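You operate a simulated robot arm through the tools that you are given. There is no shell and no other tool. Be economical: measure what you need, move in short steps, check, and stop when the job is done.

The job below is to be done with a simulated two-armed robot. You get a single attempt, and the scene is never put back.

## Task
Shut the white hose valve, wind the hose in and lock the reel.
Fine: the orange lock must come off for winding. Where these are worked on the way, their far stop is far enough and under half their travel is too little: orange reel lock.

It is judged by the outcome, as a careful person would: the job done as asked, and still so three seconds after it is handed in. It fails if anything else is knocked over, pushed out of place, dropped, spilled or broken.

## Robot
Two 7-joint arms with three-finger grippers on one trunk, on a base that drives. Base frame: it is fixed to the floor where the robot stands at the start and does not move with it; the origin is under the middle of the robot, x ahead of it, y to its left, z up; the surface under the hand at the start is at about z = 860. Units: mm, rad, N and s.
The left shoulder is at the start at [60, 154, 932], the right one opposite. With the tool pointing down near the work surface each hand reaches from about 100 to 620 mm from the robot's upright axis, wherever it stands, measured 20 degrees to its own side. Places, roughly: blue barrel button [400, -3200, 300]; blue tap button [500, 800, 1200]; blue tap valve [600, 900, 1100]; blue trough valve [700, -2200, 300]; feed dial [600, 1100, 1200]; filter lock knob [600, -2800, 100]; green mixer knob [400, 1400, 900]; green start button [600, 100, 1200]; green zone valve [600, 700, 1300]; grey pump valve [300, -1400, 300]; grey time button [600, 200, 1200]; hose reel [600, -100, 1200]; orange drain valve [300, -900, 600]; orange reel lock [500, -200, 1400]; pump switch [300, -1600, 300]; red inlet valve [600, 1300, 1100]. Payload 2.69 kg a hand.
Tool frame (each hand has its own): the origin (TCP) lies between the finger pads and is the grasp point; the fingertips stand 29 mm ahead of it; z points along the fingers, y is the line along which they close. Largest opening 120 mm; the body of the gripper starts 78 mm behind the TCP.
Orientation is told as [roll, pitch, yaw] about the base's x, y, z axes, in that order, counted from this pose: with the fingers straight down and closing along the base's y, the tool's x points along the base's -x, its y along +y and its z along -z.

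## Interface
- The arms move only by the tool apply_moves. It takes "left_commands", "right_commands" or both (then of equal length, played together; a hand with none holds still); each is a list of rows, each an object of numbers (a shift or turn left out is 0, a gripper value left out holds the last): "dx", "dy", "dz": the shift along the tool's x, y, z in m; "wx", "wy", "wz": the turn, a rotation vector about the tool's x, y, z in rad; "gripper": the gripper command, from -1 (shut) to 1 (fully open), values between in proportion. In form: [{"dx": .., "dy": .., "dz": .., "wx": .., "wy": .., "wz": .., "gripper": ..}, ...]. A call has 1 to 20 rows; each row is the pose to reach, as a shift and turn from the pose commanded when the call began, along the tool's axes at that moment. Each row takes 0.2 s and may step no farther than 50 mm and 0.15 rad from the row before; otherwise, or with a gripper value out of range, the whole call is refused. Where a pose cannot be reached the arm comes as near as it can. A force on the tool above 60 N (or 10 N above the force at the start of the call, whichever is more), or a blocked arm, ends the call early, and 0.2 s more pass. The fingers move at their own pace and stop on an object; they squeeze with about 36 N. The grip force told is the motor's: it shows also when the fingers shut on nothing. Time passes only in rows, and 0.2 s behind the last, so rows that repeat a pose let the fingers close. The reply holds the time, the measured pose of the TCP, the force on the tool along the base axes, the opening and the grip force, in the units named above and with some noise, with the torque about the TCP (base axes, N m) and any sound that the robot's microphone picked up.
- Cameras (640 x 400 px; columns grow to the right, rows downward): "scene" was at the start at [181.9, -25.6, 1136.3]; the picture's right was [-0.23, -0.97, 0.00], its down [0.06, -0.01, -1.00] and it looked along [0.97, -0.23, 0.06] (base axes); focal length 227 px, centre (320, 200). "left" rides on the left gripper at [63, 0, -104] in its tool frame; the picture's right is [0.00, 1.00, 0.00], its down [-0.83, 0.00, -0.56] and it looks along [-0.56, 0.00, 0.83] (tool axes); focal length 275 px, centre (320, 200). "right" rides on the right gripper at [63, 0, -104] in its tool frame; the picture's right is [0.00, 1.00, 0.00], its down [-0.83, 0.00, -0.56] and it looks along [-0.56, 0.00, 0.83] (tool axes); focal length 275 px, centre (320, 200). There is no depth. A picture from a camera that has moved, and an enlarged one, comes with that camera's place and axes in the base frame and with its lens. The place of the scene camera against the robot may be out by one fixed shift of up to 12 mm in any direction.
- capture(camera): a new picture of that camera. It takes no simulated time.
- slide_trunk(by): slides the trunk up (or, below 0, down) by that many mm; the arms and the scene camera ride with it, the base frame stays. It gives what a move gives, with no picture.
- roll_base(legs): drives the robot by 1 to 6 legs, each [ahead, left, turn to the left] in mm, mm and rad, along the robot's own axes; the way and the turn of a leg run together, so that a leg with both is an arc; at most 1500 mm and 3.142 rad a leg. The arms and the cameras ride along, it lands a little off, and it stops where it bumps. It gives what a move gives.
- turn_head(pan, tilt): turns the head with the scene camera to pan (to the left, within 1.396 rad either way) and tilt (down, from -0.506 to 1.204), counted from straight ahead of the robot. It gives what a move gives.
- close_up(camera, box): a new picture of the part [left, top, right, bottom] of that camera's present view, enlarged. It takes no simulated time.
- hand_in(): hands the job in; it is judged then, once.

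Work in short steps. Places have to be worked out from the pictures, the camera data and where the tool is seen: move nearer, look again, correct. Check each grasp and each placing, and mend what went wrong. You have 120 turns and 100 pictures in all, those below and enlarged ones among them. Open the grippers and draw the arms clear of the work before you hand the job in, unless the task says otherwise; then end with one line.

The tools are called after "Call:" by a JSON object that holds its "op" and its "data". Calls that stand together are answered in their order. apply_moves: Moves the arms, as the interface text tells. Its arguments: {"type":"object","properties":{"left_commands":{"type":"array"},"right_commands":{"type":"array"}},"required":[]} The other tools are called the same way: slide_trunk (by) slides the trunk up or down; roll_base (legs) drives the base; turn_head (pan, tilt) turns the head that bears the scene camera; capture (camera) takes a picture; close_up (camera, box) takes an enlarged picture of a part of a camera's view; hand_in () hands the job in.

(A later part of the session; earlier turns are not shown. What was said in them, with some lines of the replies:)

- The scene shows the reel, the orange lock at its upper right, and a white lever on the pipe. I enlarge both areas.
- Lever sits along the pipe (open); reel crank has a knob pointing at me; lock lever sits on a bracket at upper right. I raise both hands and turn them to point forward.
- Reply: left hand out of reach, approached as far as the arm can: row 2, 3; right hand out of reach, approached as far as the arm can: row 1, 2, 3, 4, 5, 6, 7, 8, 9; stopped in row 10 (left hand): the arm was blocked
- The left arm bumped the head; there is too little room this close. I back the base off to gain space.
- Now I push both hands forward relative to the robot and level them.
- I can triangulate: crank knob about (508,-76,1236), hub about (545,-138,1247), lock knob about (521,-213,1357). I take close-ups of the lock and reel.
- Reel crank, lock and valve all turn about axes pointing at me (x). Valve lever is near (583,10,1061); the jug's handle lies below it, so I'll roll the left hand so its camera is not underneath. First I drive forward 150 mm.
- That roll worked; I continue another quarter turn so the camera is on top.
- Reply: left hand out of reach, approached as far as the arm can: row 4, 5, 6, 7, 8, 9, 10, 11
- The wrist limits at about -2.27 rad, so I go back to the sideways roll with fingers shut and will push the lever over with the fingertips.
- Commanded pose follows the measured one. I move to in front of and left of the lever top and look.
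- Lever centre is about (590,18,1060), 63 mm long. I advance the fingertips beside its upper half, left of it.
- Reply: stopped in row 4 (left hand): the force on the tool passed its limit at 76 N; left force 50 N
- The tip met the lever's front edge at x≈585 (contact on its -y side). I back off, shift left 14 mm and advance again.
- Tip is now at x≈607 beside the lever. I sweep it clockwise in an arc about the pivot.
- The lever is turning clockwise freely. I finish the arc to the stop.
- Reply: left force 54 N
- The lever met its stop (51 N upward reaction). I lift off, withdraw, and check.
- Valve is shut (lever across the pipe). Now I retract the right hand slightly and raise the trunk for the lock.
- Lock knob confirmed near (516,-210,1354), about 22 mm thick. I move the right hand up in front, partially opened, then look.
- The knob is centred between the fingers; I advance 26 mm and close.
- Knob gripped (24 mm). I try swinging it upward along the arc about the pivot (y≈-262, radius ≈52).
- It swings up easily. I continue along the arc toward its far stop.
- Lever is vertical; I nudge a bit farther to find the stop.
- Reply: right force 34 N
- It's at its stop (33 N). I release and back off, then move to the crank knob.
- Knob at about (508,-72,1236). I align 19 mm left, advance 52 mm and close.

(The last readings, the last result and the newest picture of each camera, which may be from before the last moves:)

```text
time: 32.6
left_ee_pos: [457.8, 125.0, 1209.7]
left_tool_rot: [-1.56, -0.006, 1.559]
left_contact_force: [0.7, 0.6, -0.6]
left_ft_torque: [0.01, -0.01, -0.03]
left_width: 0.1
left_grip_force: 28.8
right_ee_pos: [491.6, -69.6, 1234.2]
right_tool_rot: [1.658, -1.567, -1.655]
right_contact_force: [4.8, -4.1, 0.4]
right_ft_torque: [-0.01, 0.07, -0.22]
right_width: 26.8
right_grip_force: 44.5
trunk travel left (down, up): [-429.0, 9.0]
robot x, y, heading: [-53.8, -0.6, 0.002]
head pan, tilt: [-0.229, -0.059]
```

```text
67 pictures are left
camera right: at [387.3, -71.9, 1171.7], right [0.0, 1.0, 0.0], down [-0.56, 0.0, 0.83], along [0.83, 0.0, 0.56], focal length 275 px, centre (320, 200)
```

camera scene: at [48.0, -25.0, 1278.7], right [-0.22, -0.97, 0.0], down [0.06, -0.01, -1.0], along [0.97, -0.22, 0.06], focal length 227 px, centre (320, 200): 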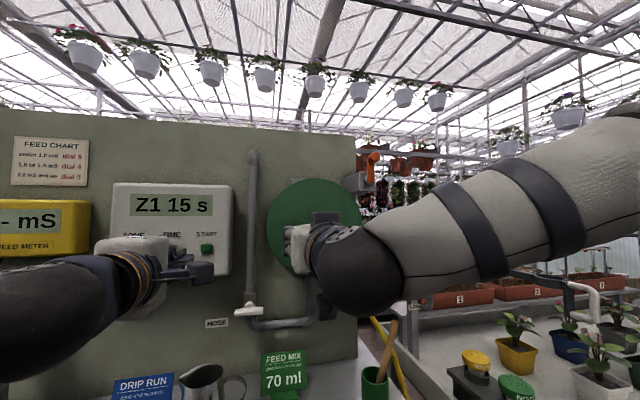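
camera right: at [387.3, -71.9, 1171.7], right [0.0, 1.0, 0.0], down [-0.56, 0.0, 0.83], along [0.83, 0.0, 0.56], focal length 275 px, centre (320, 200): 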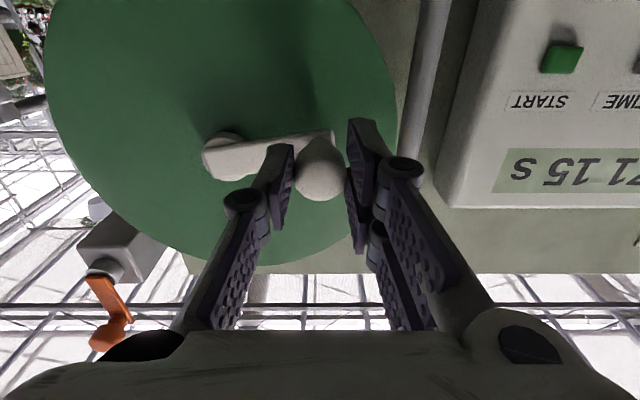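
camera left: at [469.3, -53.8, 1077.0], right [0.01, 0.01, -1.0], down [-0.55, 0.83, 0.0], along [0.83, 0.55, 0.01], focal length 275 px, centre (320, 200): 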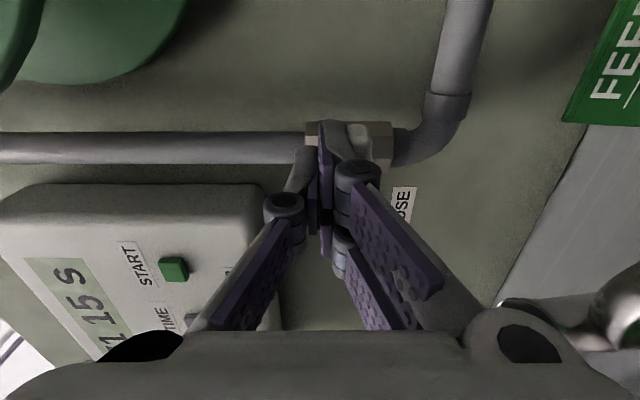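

Gripped (27 mm). The hose leaves the drum on its right side going down, so winding in should be counter-clockwise: the knob goes down first. I try 30°.

Call:
{"op": "apply_moves", "data": {"right_commands": [{"dx": 0.008, "dy": -0.002}, {"dx": 0.016, "dy": -0.005}, {"dx": 0.023, "dy": -0.009}, {"dx": 0.03, "dy": -0.0135}]}}

Call:
{"op": "capture", "data": {"camera": "right"}}

Call:
{"op": "capture", "data": {"camera": "scene"}}

```text
time: 33.6
left_ee_pos: [458.2, 130.3, 1210.1]
left_tool_rot: [-1.56, 0.0, 1.561]
left_contact_force: [-0.2, -0.5, -0.5]
left_ft_torque: [0.02, -0.01, -0.04]
left_width: 0.0
left_grip_force: 28.6
right_ee_pos: [491.2, -77.0, 1209.0]
right_tool_rot: [-2.907, -1.563, 2.917]
right_contact_force: [19.4, 20.8, 19.7]
right_ft_torque: [-0.25, 0.25, 0.47]
right_width: 27.1
right_grip_force: 44.8
trunk travel left (down, up): [-429.0, 9.0]
robot x, y, heading: [-51.9, 0.4, 0.003]
head pan, tilt: [-0.229, -0.059]
```

```text
66 pictures are left
camera right: at [386.2, -80.8, 1145.9], right [-0.01, 1.0, -0.01], down [-0.56, 0.0, 0.83], along [0.83, 0.01, 0.56], focal length 275 px, centre (320, 200)
```

right: 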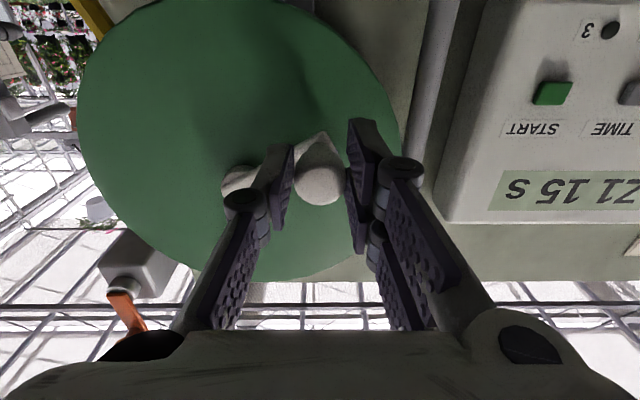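

```text
65 pictures are left
camera scene: at [49.7, -20.9, 1278.9], right [-0.22, -0.97, 0.0], down [0.06, -0.02, -1.0], along [0.97, -0.22, 0.06], focal length 227 px, centre (320, 200)
```

scene: 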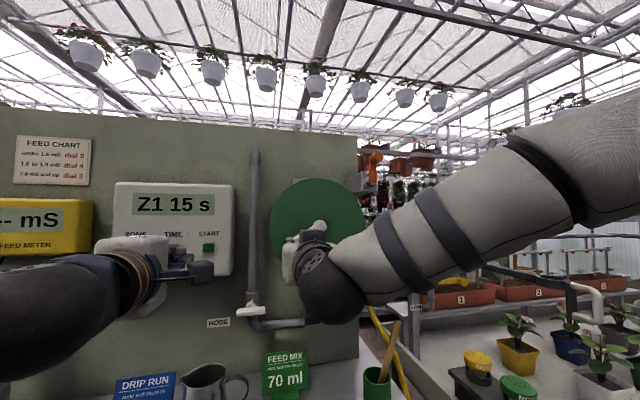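

It turns with moderate resistance. I continue 30° more and watch the forces.

Call:
{"op": "apply_moves", "data": {"right_commands": [{"dx": 0.007, "dy": -0.004}, {"dx": 0.012, "dy": -0.01}, {"dx": 0.017, "dy": -0.016}, {"dx": 0.021, "dy": -0.023}]}}

Call:
{"op": "capture", "data": {"camera": "right"}}

```text
time: 34.3
left_ee_pos: [452.4, 130.8, 1211.5]
left_tool_rot: [-1.563, -0.005, 1.562]
left_contact_force: [-1.1, -0.4, 0.3]
left_ft_torque: [0.02, 0.08, 0.06]
left_width: 0.0
left_grip_force: 28.4
right_ee_pos: [481.5, -79.9, 1196.2]
right_tool_rot: [-1.984, -1.56, 2.024]
right_contact_force: [-6.0, 9.7, -3.7]
right_ft_torque: [0.02, -0.2, -0.77]
right_width: 0.0
right_grip_force: 28.7
trunk travel left (down, up): [-429.0, 9.0]
robot x, y, heading: [-56.6, 0.7, 0.008]
head pan, tilt: [-0.229, -0.059]
stopped in row 3 (right hand): the force on the tool passed its limit at 72 N (the readings are from after the stop); the commanded pose is now the measured one
```

```text
64 pictures are left
camera right: at [377.1, -85.6, 1133.4], right [-0.04, 1.0, -0.01], down [-0.56, -0.01, 0.83], along [0.83, 0.04, 0.56], focal length 275 px, centre (320, 200)
```

right: 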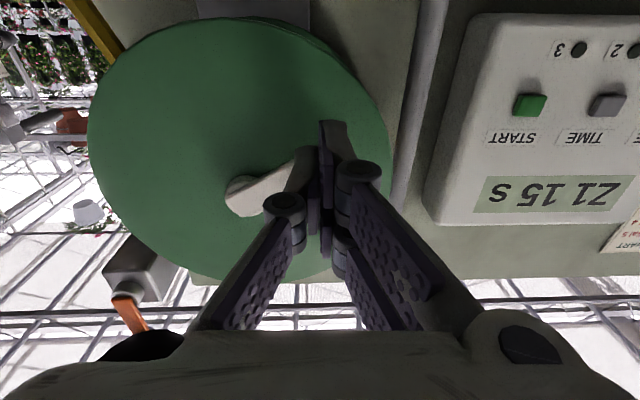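

The knob slipped out. I back off and look at the crank.

Call:
{"op": "apply_moves", "data": {"right_commands": [{"dz": -0.03}, {"dz": -0.06, "gripper": -0.1}, {"dz": -0.06, "gripper": -0.1}]}}

Call:
{"op": "capture", "data": {"camera": "right"}}

```text
time: 35.1
left_ee_pos: [457.8, 128.2, 1209.2]
left_tool_rot: [-1.56, -0.006, 1.562]
left_contact_force: [-0.6, 0.3, -0.4]
left_ft_torque: [-0.03, 0.0, -0.06]
left_width: 0.1
left_grip_force: 28.0
right_ee_pos: [427.0, -84.6, 1193.6]
right_tool_rot: [-1.836, -1.562, 1.873]
right_contact_force: [1.4, 0.5, -0.5]
right_ft_torque: [-0.02, 0.0, -0.05]
right_width: 54.4
right_grip_force: 0.1
trunk travel left (down, up): [-429.0, 9.0]
robot x, y, heading: [-54.1, 2.4, 0.006]
head pan, tilt: [-0.229, -0.059]
```

```text
63 pictures are left
camera right: at [322.8, -90.7, 1131.2], right [-0.04, 1.0, -0.01], down [-0.56, -0.01, 0.83], along [0.83, 0.04, 0.56], focal length 275 px, centre (320, 200)
```

right: 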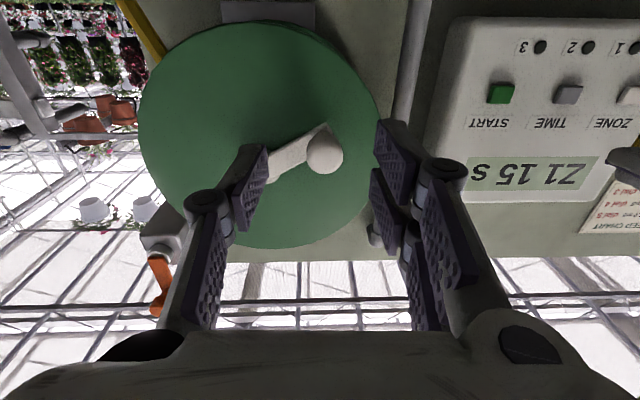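

The crank only moved about 20° to ψ≈-28°, then resisted. I regrip deeper and test both directions gently.

Call:
{"op": "apply_moves", "data": {"right_commands": [{"dx": -0.021, "dy": 0.003, "wx": 0.04}, {"dx": -0.021, "dy": 0.003, "dz": 0.03, "wx": 0.04}, {"dx": -0.021, "dy": 0.003, "dz": 0.06, "wx": 0.04}, {"dx": -0.021, "dy": 0.003, "dz": 0.073, "wx": 0.04}, {"dx": -0.021, "dy": 0.003, "dz": 0.073, "wx": 0.04, "gripper": -1}, {"dx": -0.021, "dy": 0.003, "dz": 0.073, "wx": 0.04, "gripper": -1}, {"dx": -0.021, "dy": 0.003, "dz": 0.073, "wx": 0.04, "gripper": -1}]}}

Call:
{"op": "capture", "data": {"camera": "right"}}

```text
time: 36.7
left_ee_pos: [457.0, 128.3, 1209.1]
left_tool_rot: [-1.561, -0.005, 1.563]
left_contact_force: [0.0, -0.1, 0.3]
left_ft_torque: [0.02, -0.01, 0.0]
left_width: 0.3
left_grip_force: 28.8
right_ee_pos: [500.0, -77.0, 1217.6]
right_tool_rot: [-1.929, -1.562, 1.926]
right_contact_force: [1.6, -0.7, 0.2]
right_ft_torque: [-0.05, 0.07, -0.02]
right_width: 27.0
right_grip_force: 45.1
trunk travel left (down, up): [-429.0, 9.0]
robot x, y, heading: [-58.0, 2.4, 0.002]
head pan, tilt: [-0.229, -0.059]
```

```text
62 pictures are left
camera right: at [394.9, -79.2, 1153.5], right [0.0, 1.0, -0.01], down [-0.56, 0.01, 0.83], along [0.83, 0.0, 0.56], focal length 275 px, centre (320, 200)
```

right: 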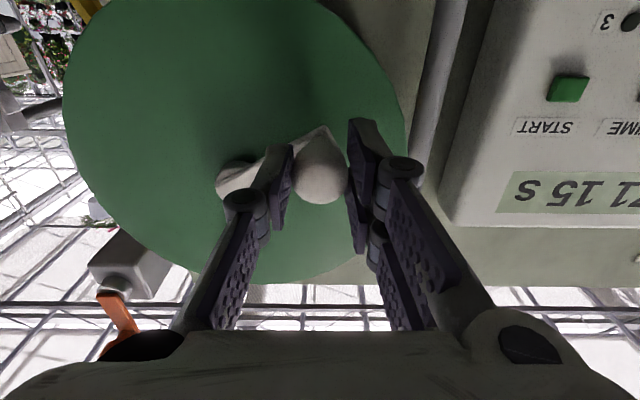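

Centre refines to about (-132,1248), radius 63. Try 16° further counter-clockwise slowly.

Call:
{"op": "apply_moves", "data": {"right_commands": [{"dx": 0.005, "dy": -0.003}, {"dx": 0.0095, "dy": -0.0065}, {"dx": 0.0135, "dy": -0.0105}, {"dx": 0.0135, "dy": -0.0105}]}}

```text
time: 37.7
left_ee_pos: [456.3, 135.0, 1210.4]
left_tool_rot: [-1.562, 0.0, 1.562]
left_contact_force: [0.3, -0.1, 0.6]
left_ft_torque: [0.0, 0.03, 0.01]
left_width: 0.0
left_grip_force: 28.3
right_ee_pos: [497.4, -78.3, 1211.3]
right_tool_rot: [-2.474, -1.548, 2.482]
right_contact_force: [22.2, 34.3, 39.2]
right_ft_torque: [-0.1, -0.83, 0.71]
right_width: 27.8
right_grip_force: 44.9
trunk travel left (down, up): [-429.0, 9.0]
robot x, y, heading: [-55.0, -0.4, 0.009]
head pan, tilt: [-0.229, -0.059]
```

It is at a stop that way (about 50 N, no motion). So winding in must go clockwise; I reverse.

Call:
{"op": "apply_moves", "data": {"right_commands": [{"dx": -0.0135, "dy": 0.0105}, {"dx": -0.0208, "dy": 0.0138}, {"dx": -0.0282, "dy": 0.0164}, {"dx": -0.036, "dy": 0.018}, {"dx": -0.0445, "dy": 0.0185}, {"dx": -0.053, "dy": 0.018}, {"dx": -0.0608, "dy": 0.0164}]}}

Call:
{"op": "capture", "data": {"camera": "right"}}

```text
time: 39.3
left_ee_pos: [458.1, 130.8, 1208.6]
left_tool_rot: [-1.56, -0.004, 1.564]
left_contact_force: [0.6, 0.3, -0.5]
left_ft_torque: [0.03, -0.01, 0.02]
left_width: 0.0
left_grip_force: 28.4
right_ee_pos: [499.3, -69.3, 1262.6]
right_tool_rot: [-1.658, -1.564, 1.658]
right_contact_force: [-0.7, 10.8, -7.9]
right_ft_torque: [0.53, 0.36, 0.35]
right_width: 26.8
right_grip_force: 45.1
trunk travel left (down, up): [-429.0, 9.0]
robot x, y, heading: [-57.6, -0.8, 0.005]
head pan, tilt: [-0.229, -0.059]
```

```text
61 pictures are left
camera right: at [394.9, -72.9, 1200.2], right [0.0, 1.0, -0.01], down [-0.56, 0.01, 0.83], along [0.83, 0.01, 0.56], focal length 275 px, centre (320, 200)
```

right: 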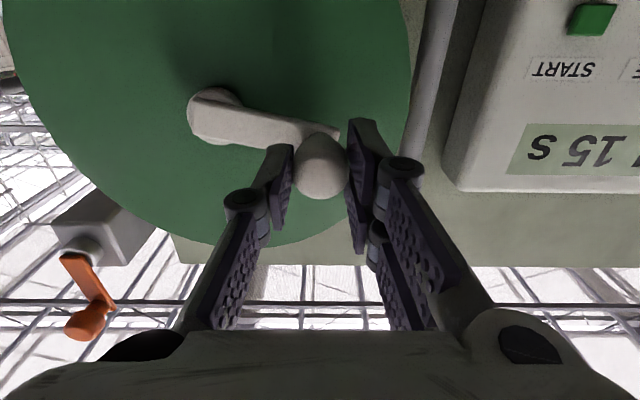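

Clockwise moves freely past the start angle. I continue the arc clockwise.

Call:
{"op": "apply_moves", "data": {"right_commands": [{"dy": -0.0038, "dx": -0.0103}, {"dy": -0.0093, "dx": -0.0198}, {"dy": -0.0164, "dx": -0.0282}, {"dy": -0.0248, "dx": -0.0353}, {"dy": -0.0343, "dx": -0.0408}, {"dy": -0.0446, "dx": -0.0446}, {"dy": -0.0554, "dx": -0.0465}, {"dy": -0.0664, "dx": -0.0465}, {"dy": -0.0772, "dx": -0.0446}]}}

Call:
{"op": "capture", "data": {"camera": "right"}}

Call:
{"op": "capture", "data": {"camera": "scene"}}

```text
time: 41.3
left_ee_pos: [456.4, 130.4, 1210.5]
left_tool_rot: [-1.561, -0.002, 1.562]
left_contact_force: [0.7, -0.3, 0.0]
left_ft_torque: [-0.02, -0.01, -0.03]
left_width: 0.0
left_grip_force: 28.1
right_ee_pos: [497.9, -147.0, 1309.6]
right_tool_rot: [-2.128, -1.562, 2.123]
right_contact_force: [8.6, 7.5, 19.9]
right_ft_torque: [0.68, -0.45, 0.33]
right_width: 26.6
right_grip_force: 45.0
trunk travel left (down, up): [-429.0, 9.0]
robot x, y, heading: [-53.1, 0.7, 0.004]
head pan, tilt: [-0.229, -0.059]
```

```text
60 pictures are left
camera right: at [394.3, -149.8, 1246.5], right [0.0, 1.0, -0.01], down [-0.56, 0.01, 0.83], along [0.83, 0.01, 0.56], focal length 275 px, centre (320, 200)
```

right: 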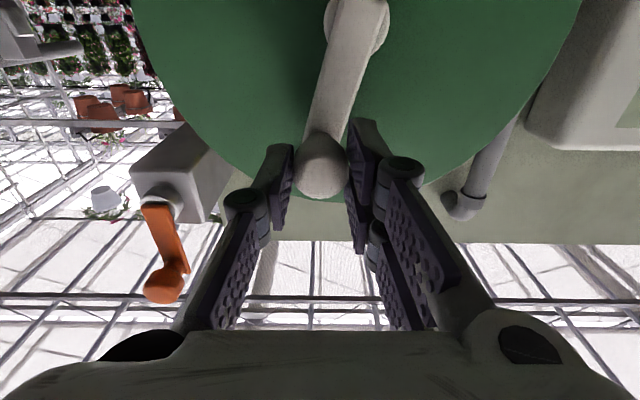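

```text
59 pictures are left
camera scene: at [47.8, -22.3, 1278.9], right [-0.22, -0.98, 0.0], down [0.06, -0.01, -1.0], along [0.97, -0.22, 0.06], focal length 227 px, centre (320, 200)
```

scene: 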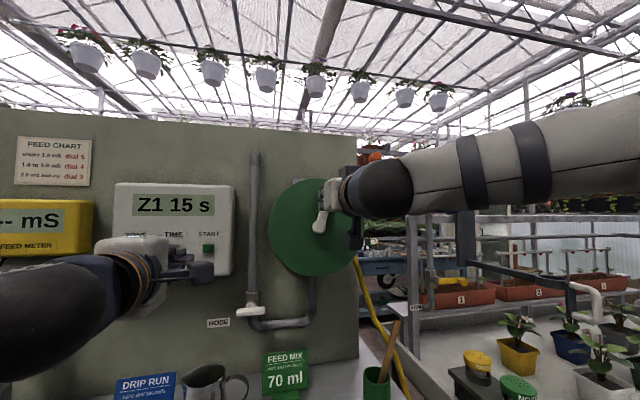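

Works well. I carry on through the right and bottom of the circle.

Call:
{"op": "apply_moves", "data": {"right_commands": [{"dy": -0.0103, "dx": 0.0038}, {"dy": -0.0198, "dx": 0.0093}, {"dy": -0.0282, "dx": 0.0164}, {"dy": -0.0353, "dx": 0.0248}, {"dy": -0.0408, "dx": 0.0343}, {"dy": -0.0446, "dx": 0.0446}, {"dy": -0.0465, "dx": 0.0554}, {"dy": -0.0465, "dx": 0.0664}, {"dy": -0.0446, "dx": 0.0772}, {"dy": -0.0408, "dx": 0.0875}, {"dy": -0.0353, "dx": 0.097}, {"dy": -0.0282, "dx": 0.1054}, {"dy": -0.0198, "dx": 0.1125}, {"dy": -0.0103, "dx": 0.118}, {"dy": 0, "dx": 0.1218}, {"dy": 0.0108, "dx": 0.1237}, {"dy": 0.0218, "dx": 0.1237}, {"dy": 0.0326, "dx": 0.1218}]}}

Call:
{"op": "capture", "data": {"camera": "right"}}

Call:
{"op": "capture", "data": {"camera": "scene"}}

```text
time: 45.1
left_ee_pos: [456.2, 117.8, 1209.3]
left_tool_rot: [-1.559, -0.01, 1.56]
left_contact_force: [0.0, -1.0, -1.0]
left_ft_torque: [0.0, -0.03, -0.05]
left_width: 0.0
left_grip_force: 28.2
right_ee_pos: [499.5, -129.7, 1176.9]
right_tool_rot: [-0.008, -1.557, -0.006]
right_contact_force: [-21.6, -42.4, -25.5]
right_ft_torque: [0.39, -0.64, -1.39]
right_width: 26.9
right_grip_force: 44.6
trunk travel left (down, up): [-429.0, 9.0]
robot x, y, heading: [-57.0, -0.4, 0.001]
head pan, tilt: [-0.229, -0.059]
```

```text
58 pictures are left
camera right: at [393.5, -130.3, 1117.1], right [0.02, 1.0, 0.0], down [-0.55, 0.01, 0.84], along [0.84, -0.01, 0.55], focal length 275 px, centre (320, 200)
```

right: 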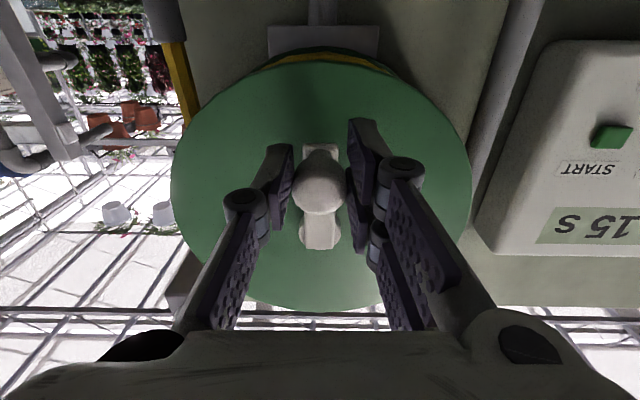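

```text
57 pictures are left
camera scene: at [47.1, -32.1, 1278.0], right [-0.22, -0.97, -0.01], down [0.06, -0.01, -1.0], along [0.97, -0.22, 0.06], focal length 227 px, centre (320, 200)
```

scene: 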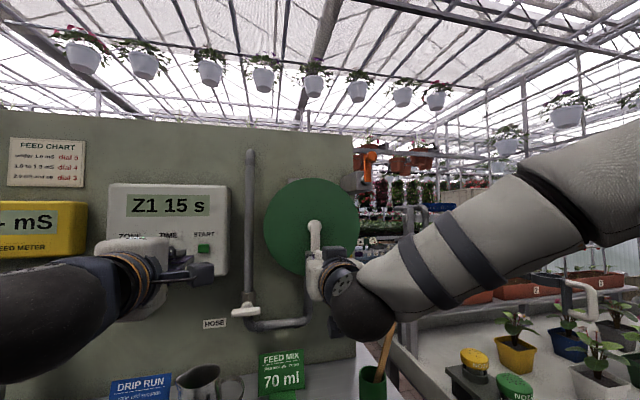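

The crank now resists at the bottom (42 N against further motion), and yellow hose shows on the drum: likely the wound-in stop. I relax, release, back off and look.

Call:
{"op": "apply_moves", "data": {"right_commands": [{"dy": -0.01}, {"dy": -0.014, "gripper": -0.1}, {"dy": -0.014, "gripper": -0.1}, {"dy": -0.014, "gripper": -0.1}, {"dy": -0.014, "dz": -0.035}, {"dy": -0.014, "dz": -0.07}, {"dy": -0.05, "dz": -0.09}, {"dy": -0.09, "dz": -0.09}]}}

Call:
{"op": "capture", "data": {"camera": "right"}}

Call:
{"op": "capture", "data": {"camera": "scene"}}

```text
time: 46.9
left_ee_pos: [457.3, 127.6, 1211.3]
left_tool_rot: [-1.561, -0.004, 1.561]
left_contact_force: [-0.4, -0.2, 0.0]
left_ft_torque: [-0.01, 0.04, 0.03]
left_width: 0.0
left_grip_force: 28.1
right_ee_pos: [411.8, -206.2, 1186.2]
right_tool_rot: [-1.982, -1.56, 1.979]
right_contact_force: [0.1, 0.3, -0.8]
right_ft_torque: [0.04, -0.01, 0.04]
right_width: 54.0
right_grip_force: 0.1
trunk travel left (down, up): [-429.0, 9.0]
robot x, y, heading: [-57.2, -1.0, 0.003]
head pan, tilt: [-0.229, -0.059]
```

```text
56 pictures are left
camera right: at [306.7, -207.7, 1123.2], right [0.0, 1.0, -0.01], down [-0.56, 0.01, 0.83], along [0.83, 0.01, 0.56], focal length 275 px, centre (320, 200)
```

right: 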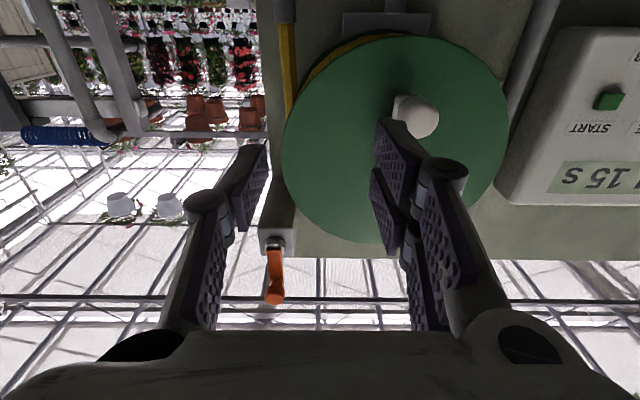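

```text
55 pictures are left
camera scene: at [48.1, -24.9, 1278.6], right [-0.22, -0.98, 0.0], down [0.06, -0.01, -1.0], along [0.97, -0.22, 0.06], focal length 227 px, centre (320, 200)
```

scene: 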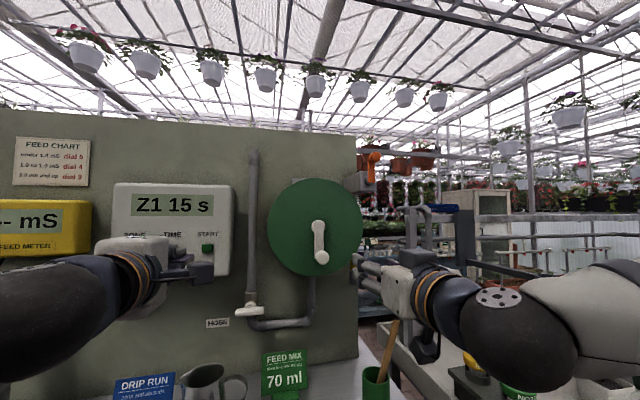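

Close-up to verify the hose is in.

Call:
{"op": "close_up", "data": {"camera": "scene", "box": [250, 150, 410, 300]}}

Call:
{"op": "close_up", "data": {"camera": "right", "box": [220, 0, 460, 150]}}

```text
2.67 times, centred on (330, 225) of scene
camera zoom: at [48.1, -24.9, 1278.6], right [-0.22, -0.98, 0.0], down [0.06, -0.01, -1.0], along [0.97, -0.22, 0.06], focal length 606 px, centre (293, 133)
```

zoom: 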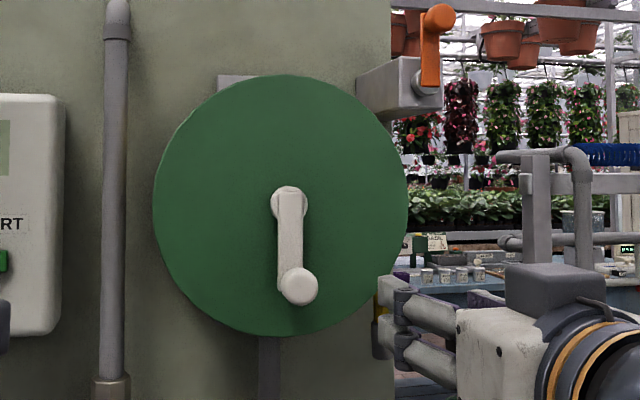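

```text
2.67 times, centred on (340, 75) of right
camera zoom: at [306.7, -207.7, 1123.2], right [0.0, 1.0, -0.01], down [-0.56, 0.01, 0.83], along [0.83, 0.01, 0.56], focal length 734 px, centre (267, 533)
```

zoom: 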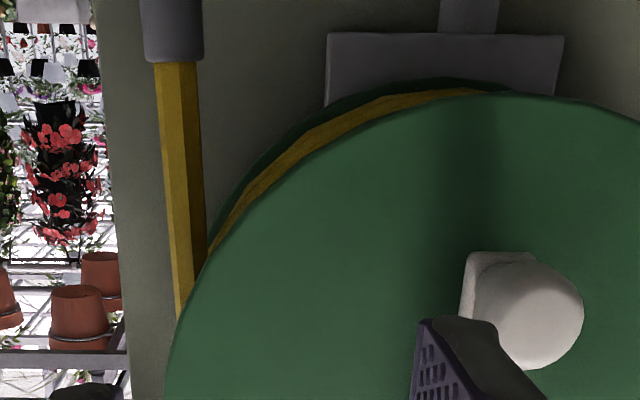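

Hose is wound, nozzle hanging at the reel. Now I move back to the lock knob.

Call:
{"op": "apply_moves", "data": {"right_commands": [{"dx": -0.04, "dy": -0.01}, {"dx": -0.08, "dy": -0.02}, {"dx": -0.12, "dy": -0.03}, {"dx": -0.16, "dy": -0.04}, {"dx": -0.2, "dy": -0.05}, {"dx": -0.223, "dy": -0.052}, {"dx": -0.223, "dy": -0.052, "dz": 0.028}, {"dx": -0.223, "dy": -0.052, "dz": 0.028}]}}

Call:
{"op": "capture", "data": {"camera": "right"}}

```text
time: 48.7
left_ee_pos: [455.8, 128.0, 1211.2]
left_tool_rot: [-1.56, -0.005, 1.562]
left_contact_force: [-0.7, 0.4, 0.6]
left_ft_torque: [-0.02, 0.01, 0.01]
left_width: 0.0
left_grip_force: 28.9
right_ee_pos: [437.7, -257.5, 1413.5]
right_tool_rot: [-1.994, -1.563, 1.992]
right_contact_force: [0.1, -1.0, 0.3]
right_ft_torque: [0.0, -0.04, -0.03]
right_width: 54.1
right_grip_force: 0.0
trunk travel left (down, up): [-429.0, 9.0]
robot x, y, heading: [-55.2, 3.7, 0.003]
head pan, tilt: [-0.229, -0.059]
```

```text
52 pictures are left
camera right: at [332.4, -259.9, 1350.9], right [0.0, 1.0, -0.01], down [-0.56, 0.01, 0.83], along [0.83, 0.01, 0.56], focal length 275 px, centre (320, 200)
```

right: 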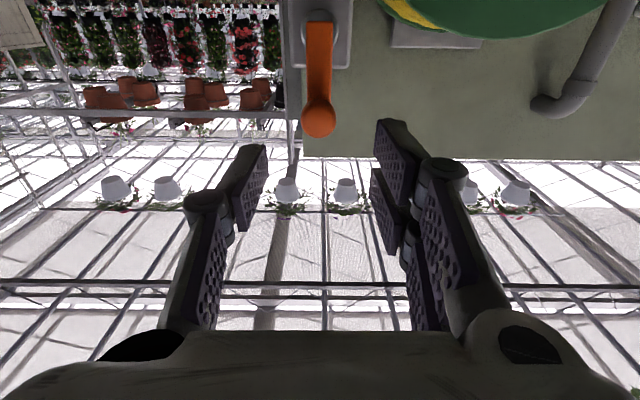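

Knob is centred; I lower 6 mm, advance 62 mm and grip.

Call:
{"op": "apply_moves", "data": {"right_commands": [{"dx": 0.006, "dz": 0.03}, {"dx": 0.006, "dz": 0.062}, {"dx": 0.006, "dz": 0.062, "gripper": -1}, {"dx": 0.006, "dz": 0.062, "gripper": -1}, {"dx": 0.006, "dz": 0.062, "gripper": -1}]}}

Call:
{"op": "capture", "data": {"camera": "right"}}

```text
time: 49.9
left_ee_pos: [458.0, 128.2, 1210.0]
left_tool_rot: [-1.559, -0.005, 1.562]
left_contact_force: [-0.6, 0.5, 0.5]
left_ft_torque: [-0.01, 0.0, -0.04]
left_width: 0.0
left_grip_force: 28.7
right_ee_pos: [501.9, -256.0, 1406.1]
right_tool_rot: [-1.865, -1.562, 1.862]
right_contact_force: [5.4, -0.7, 1.6]
right_ft_torque: [-0.02, -0.19, -0.02]
right_width: 24.4
right_grip_force: 45.2
trunk travel left (down, up): [-429.0, 9.0]
robot x, y, heading: [-57.0, -1.6, 0.001]
head pan, tilt: [-0.229, -0.059]
```

```text
51 pictures are left
camera right: at [397.1, -258.3, 1343.3], right [0.0, 1.0, -0.01], down [-0.56, 0.01, 0.83], along [0.83, 0.01, 0.56], focal length 275 px, centre (320, 200)
```

right: 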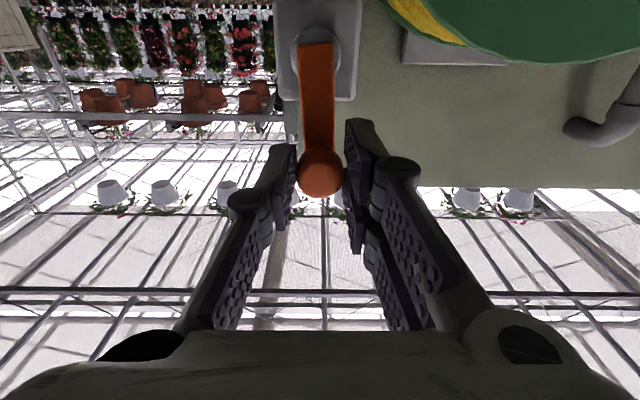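

Gripped. I swing it back down along the arc to its locked position.

Call:
{"op": "apply_moves", "data": {"right_commands": [{"dy": 0.0065, "dx": 0.0005}, {"dy": 0.0129, "dx": 0.0017}, {"dy": 0.0191, "dx": 0.0038}, {"dy": 0.025, "dx": 0.0067}, {"dy": 0.0305, "dx": 0.0104}, {"dy": 0.0354, "dx": 0.0146}, {"dy": 0.0397, "dx": 0.0196}, {"dy": 0.0433, "dx": 0.025}, {"dy": 0.0462, "dx": 0.0309}, {"dy": 0.0483, "dx": 0.0371}, {"dy": 0.0495, "dx": 0.0435}, {"dy": 0.05, "dx": 0.05}, {"dy": 0.0495, "dx": 0.056}]}}

Call:
{"op": "capture", "data": {"camera": "right"}}

```text
time: 52.7
left_ee_pos: [455.1, 127.7, 1211.0]
left_tool_rot: [-1.562, -0.004, 1.562]
left_contact_force: [-0.2, -0.1, -0.8]
left_ft_torque: [0.01, 0.04, -0.01]
left_width: 0.0
left_grip_force: 28.4
right_ee_pos: [496.8, -207.6, 1351.1]
right_tool_rot: [-2.276, -1.562, 2.274]
right_contact_force: [-7.8, -5.7, 7.7]
right_ft_torque: [-0.03, 0.05, 0.0]
right_width: 23.6
right_grip_force: 45.0
trunk travel left (down, up): [-429.0, 9.0]
robot x, y, heading: [-54.5, -0.3, 0.008]
head pan, tilt: [-0.229, -0.059]
```

```text
50 pictures are left
camera right: at [392.4, -210.2, 1286.8], right [0.0, 1.0, -0.01], down [-0.56, 0.01, 0.83], along [0.83, 0.01, 0.56], focal length 275 px, centre (320, 200)
```

right: 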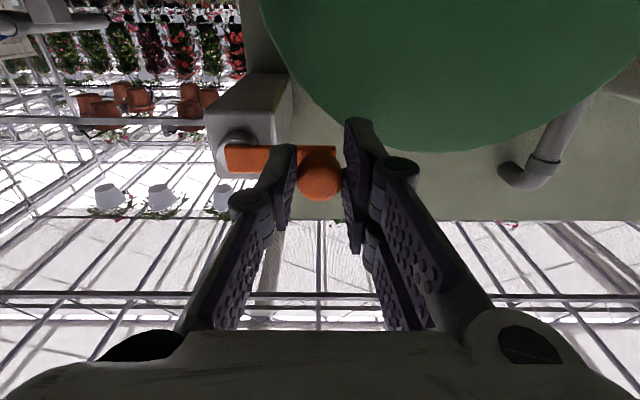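

The lever is horizontal as at the start. I press 8 mm further to confirm the stop.

Call:
{"op": "apply_moves", "data": {"right_commands": [{"dx": 0.004}, {"dx": 0.008}, {"dx": 0.008}]}}

```text
time: 53.5
left_ee_pos: [457.8, 134.6, 1207.2]
left_tool_rot: [-1.558, -0.003, 1.564]
left_contact_force: [0.3, -0.1, -0.2]
left_ft_torque: [-0.08, 0.01, 0.01]
left_width: 0.0
left_grip_force: 28.7
right_ee_pos: [499.5, -196.4, 1334.0]
right_tool_rot: [-1.206, -1.553, 1.219]
right_contact_force: [-3.0, 29.4, -2.3]
right_ft_torque: [-0.68, 0.41, 0.65]
right_width: 0.0
right_grip_force: 29.0
trunk travel left (down, up): [-429.0, 9.0]
robot x, y, heading: [-53.4, 1.8, 0.003]
head pan, tilt: [-0.229, -0.059]
```

The fingers slipped off past the stopped knob. I back straight off and check everything.

Call:
{"op": "apply_moves", "data": {"right_commands": [{"dz": -0.03}, {"dz": -0.07}, {"dz": -0.09, "dy": -0.04}, {"dz": -0.09, "dy": -0.08}, {"dz": -0.09, "dy": -0.08}]}}

Call:
{"op": "capture", "data": {"camera": "right"}}

Call:
{"op": "capture", "data": {"camera": "scene"}}

```text
time: 54.7
left_ee_pos: [456.4, 128.4, 1209.7]
left_tool_rot: [-1.559, -0.005, 1.561]
left_contact_force: [-1.1, 0.1, 0.5]
left_ft_torque: [-0.02, 0.02, 0.02]
left_width: 0.1
left_grip_force: 28.5
right_ee_pos: [407.2, -287.9, 1338.1]
right_tool_rot: [-1.942, -1.563, 1.94]
right_contact_force: [1.1, 0.2, -0.1]
right_ft_torque: [-0.01, -0.02, -0.01]
right_width: 0.0
right_grip_force: 28.7
trunk travel left (down, up): [-429.0, 9.0]
robot x, y, heading: [-55.6, 3.7, 0.004]
head pan, tilt: [-0.229, -0.059]
```

```text
49 pictures are left
camera right: at [303.4, -289.0, 1274.6], right [0.0, 1.0, -0.01], down [-0.56, 0.01, 0.83], along [0.83, 0.01, 0.56], focal length 275 px, centre (320, 200)
```

right: 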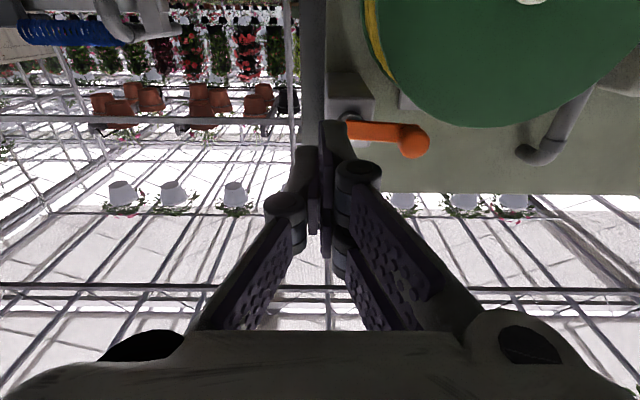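

```text
48 pictures are left
camera scene: at [47.9, -23.8, 1278.7], right [-0.22, -0.98, 0.0], down [0.06, -0.01, -1.0], along [0.97, -0.22, 0.06], focal length 227 px, centre (320, 200)
```

scene: 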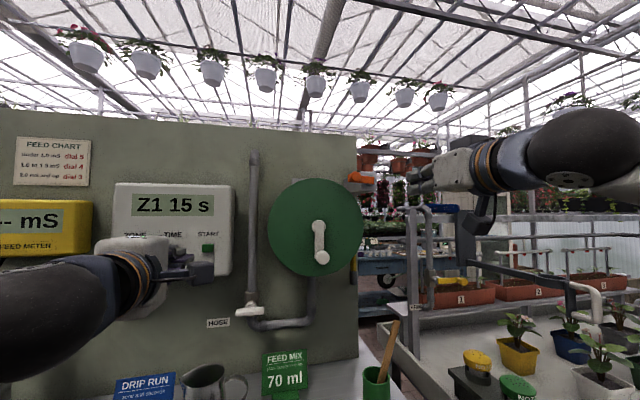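

All three are as asked: valve across the pipe, hose in, lock level. I back the base away and open the grippers.

Call:
{"op": "roll_base", "data": {"legs": [[-150, 0, 0]]}}

Call:
{"op": "apply_moves", "data": {"left_commands": [{"gripper": 1}, {"gripper": 1}, {"gripper": 1}], "right_commands": [{"gripper": 1}, {"gripper": 1}, {"gripper": 1}]}}

Call:
{"op": "capture", "data": {"camera": "scene"}}

Call:
{"op": "close_up", "data": {"camera": "scene", "box": [220, 140, 400, 340]}}

```text
time: 56.1
left_ee_pos: [304.8, 128.1, 1210.1]
left_tool_rot: [-1.56, -0.005, 1.559]
left_contact_force: [0.2, -0.2, 0.6]
left_ft_torque: [0.0, -0.02, 0.06]
left_width: 0.0
left_grip_force: 28.5
right_ee_pos: [255.2, -287.7, 1337.6]
right_tool_rot: [-1.991, -1.564, 1.987]
right_contact_force: [0.4, 0.0, 1.1]
right_ft_torque: [0.0, 0.02, -0.01]
right_width: 0.1
right_grip_force: 28.7
trunk travel left (down, up): [-429.0, 9.0]
robot x, y, heading: [-204.8, 2.3, 0.007]
head pan, tilt: [-0.229, -0.059]
```

```text
time: 56.9
left_ee_pos: [305.8, 126.1, 1210.8]
left_tool_rot: [-1.561, -0.005, 1.56]
left_contact_force: [0.8, 0.4, 1.0]
left_ft_torque: [0.0, 0.02, 0.02]
left_width: 120.0
left_grip_force: 0.0
right_ee_pos: [257.9, -287.7, 1337.4]
right_tool_rot: [-1.935, -1.561, 1.929]
right_contact_force: [0.9, 0.4, -0.1]
right_ft_torque: [-0.05, -0.03, 0.0]
right_width: 120.2
right_grip_force: 0.0
trunk travel left (down, up): [-429.0, 9.0]
robot x, y, heading: [-208.3, 0.9, 0.004]
head pan, tilt: [-0.229, -0.059]
```

```text
47 pictures are left
camera scene: at [-103.2, -24.8, 1278.7], right [-0.22, -0.98, 0.0], down [0.06, -0.01, -1.0], along [0.97, -0.22, 0.06], focal length 227 px, centre (320, 200)
```

scene: 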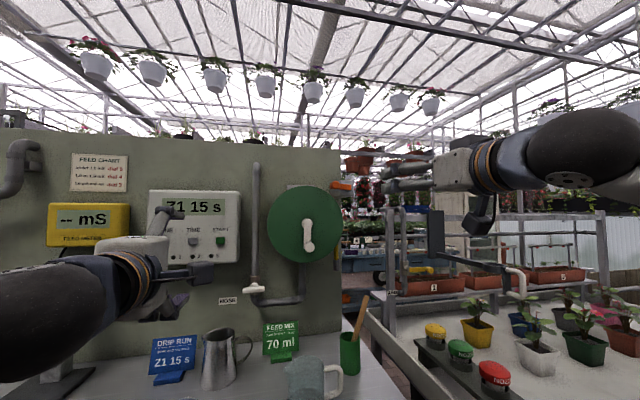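

```text
2.00 times, centred on (310, 240) of scene
camera zoom: at [-103.2, -24.8, 1278.7], right [-0.22, -0.98, 0.0], down [0.06, -0.01, -1.0], along [0.97, -0.22, 0.06], focal length 455 px, centre (340, 120)
```

zoom: 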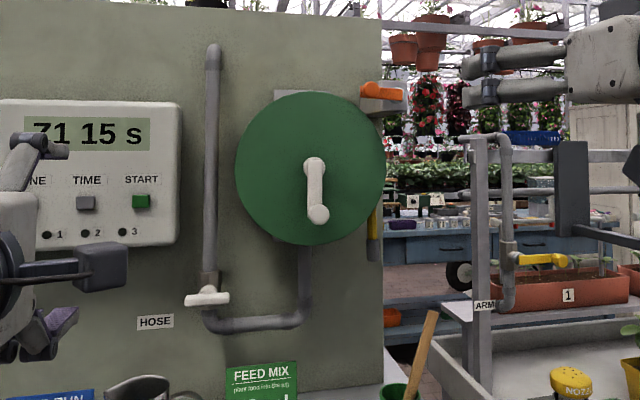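

The valve is shut, the hose is wound with its nozzle at the reel, the lock is on, nothing else is disturbed, and both hands are open and clear. I hand in.

Call:
{"op": "hand_in", "data": {}}

```text
The job is handed in.
```

The white hose valve is shut, the hose is wound in and the orange reel lock is back on; the job is handed in.
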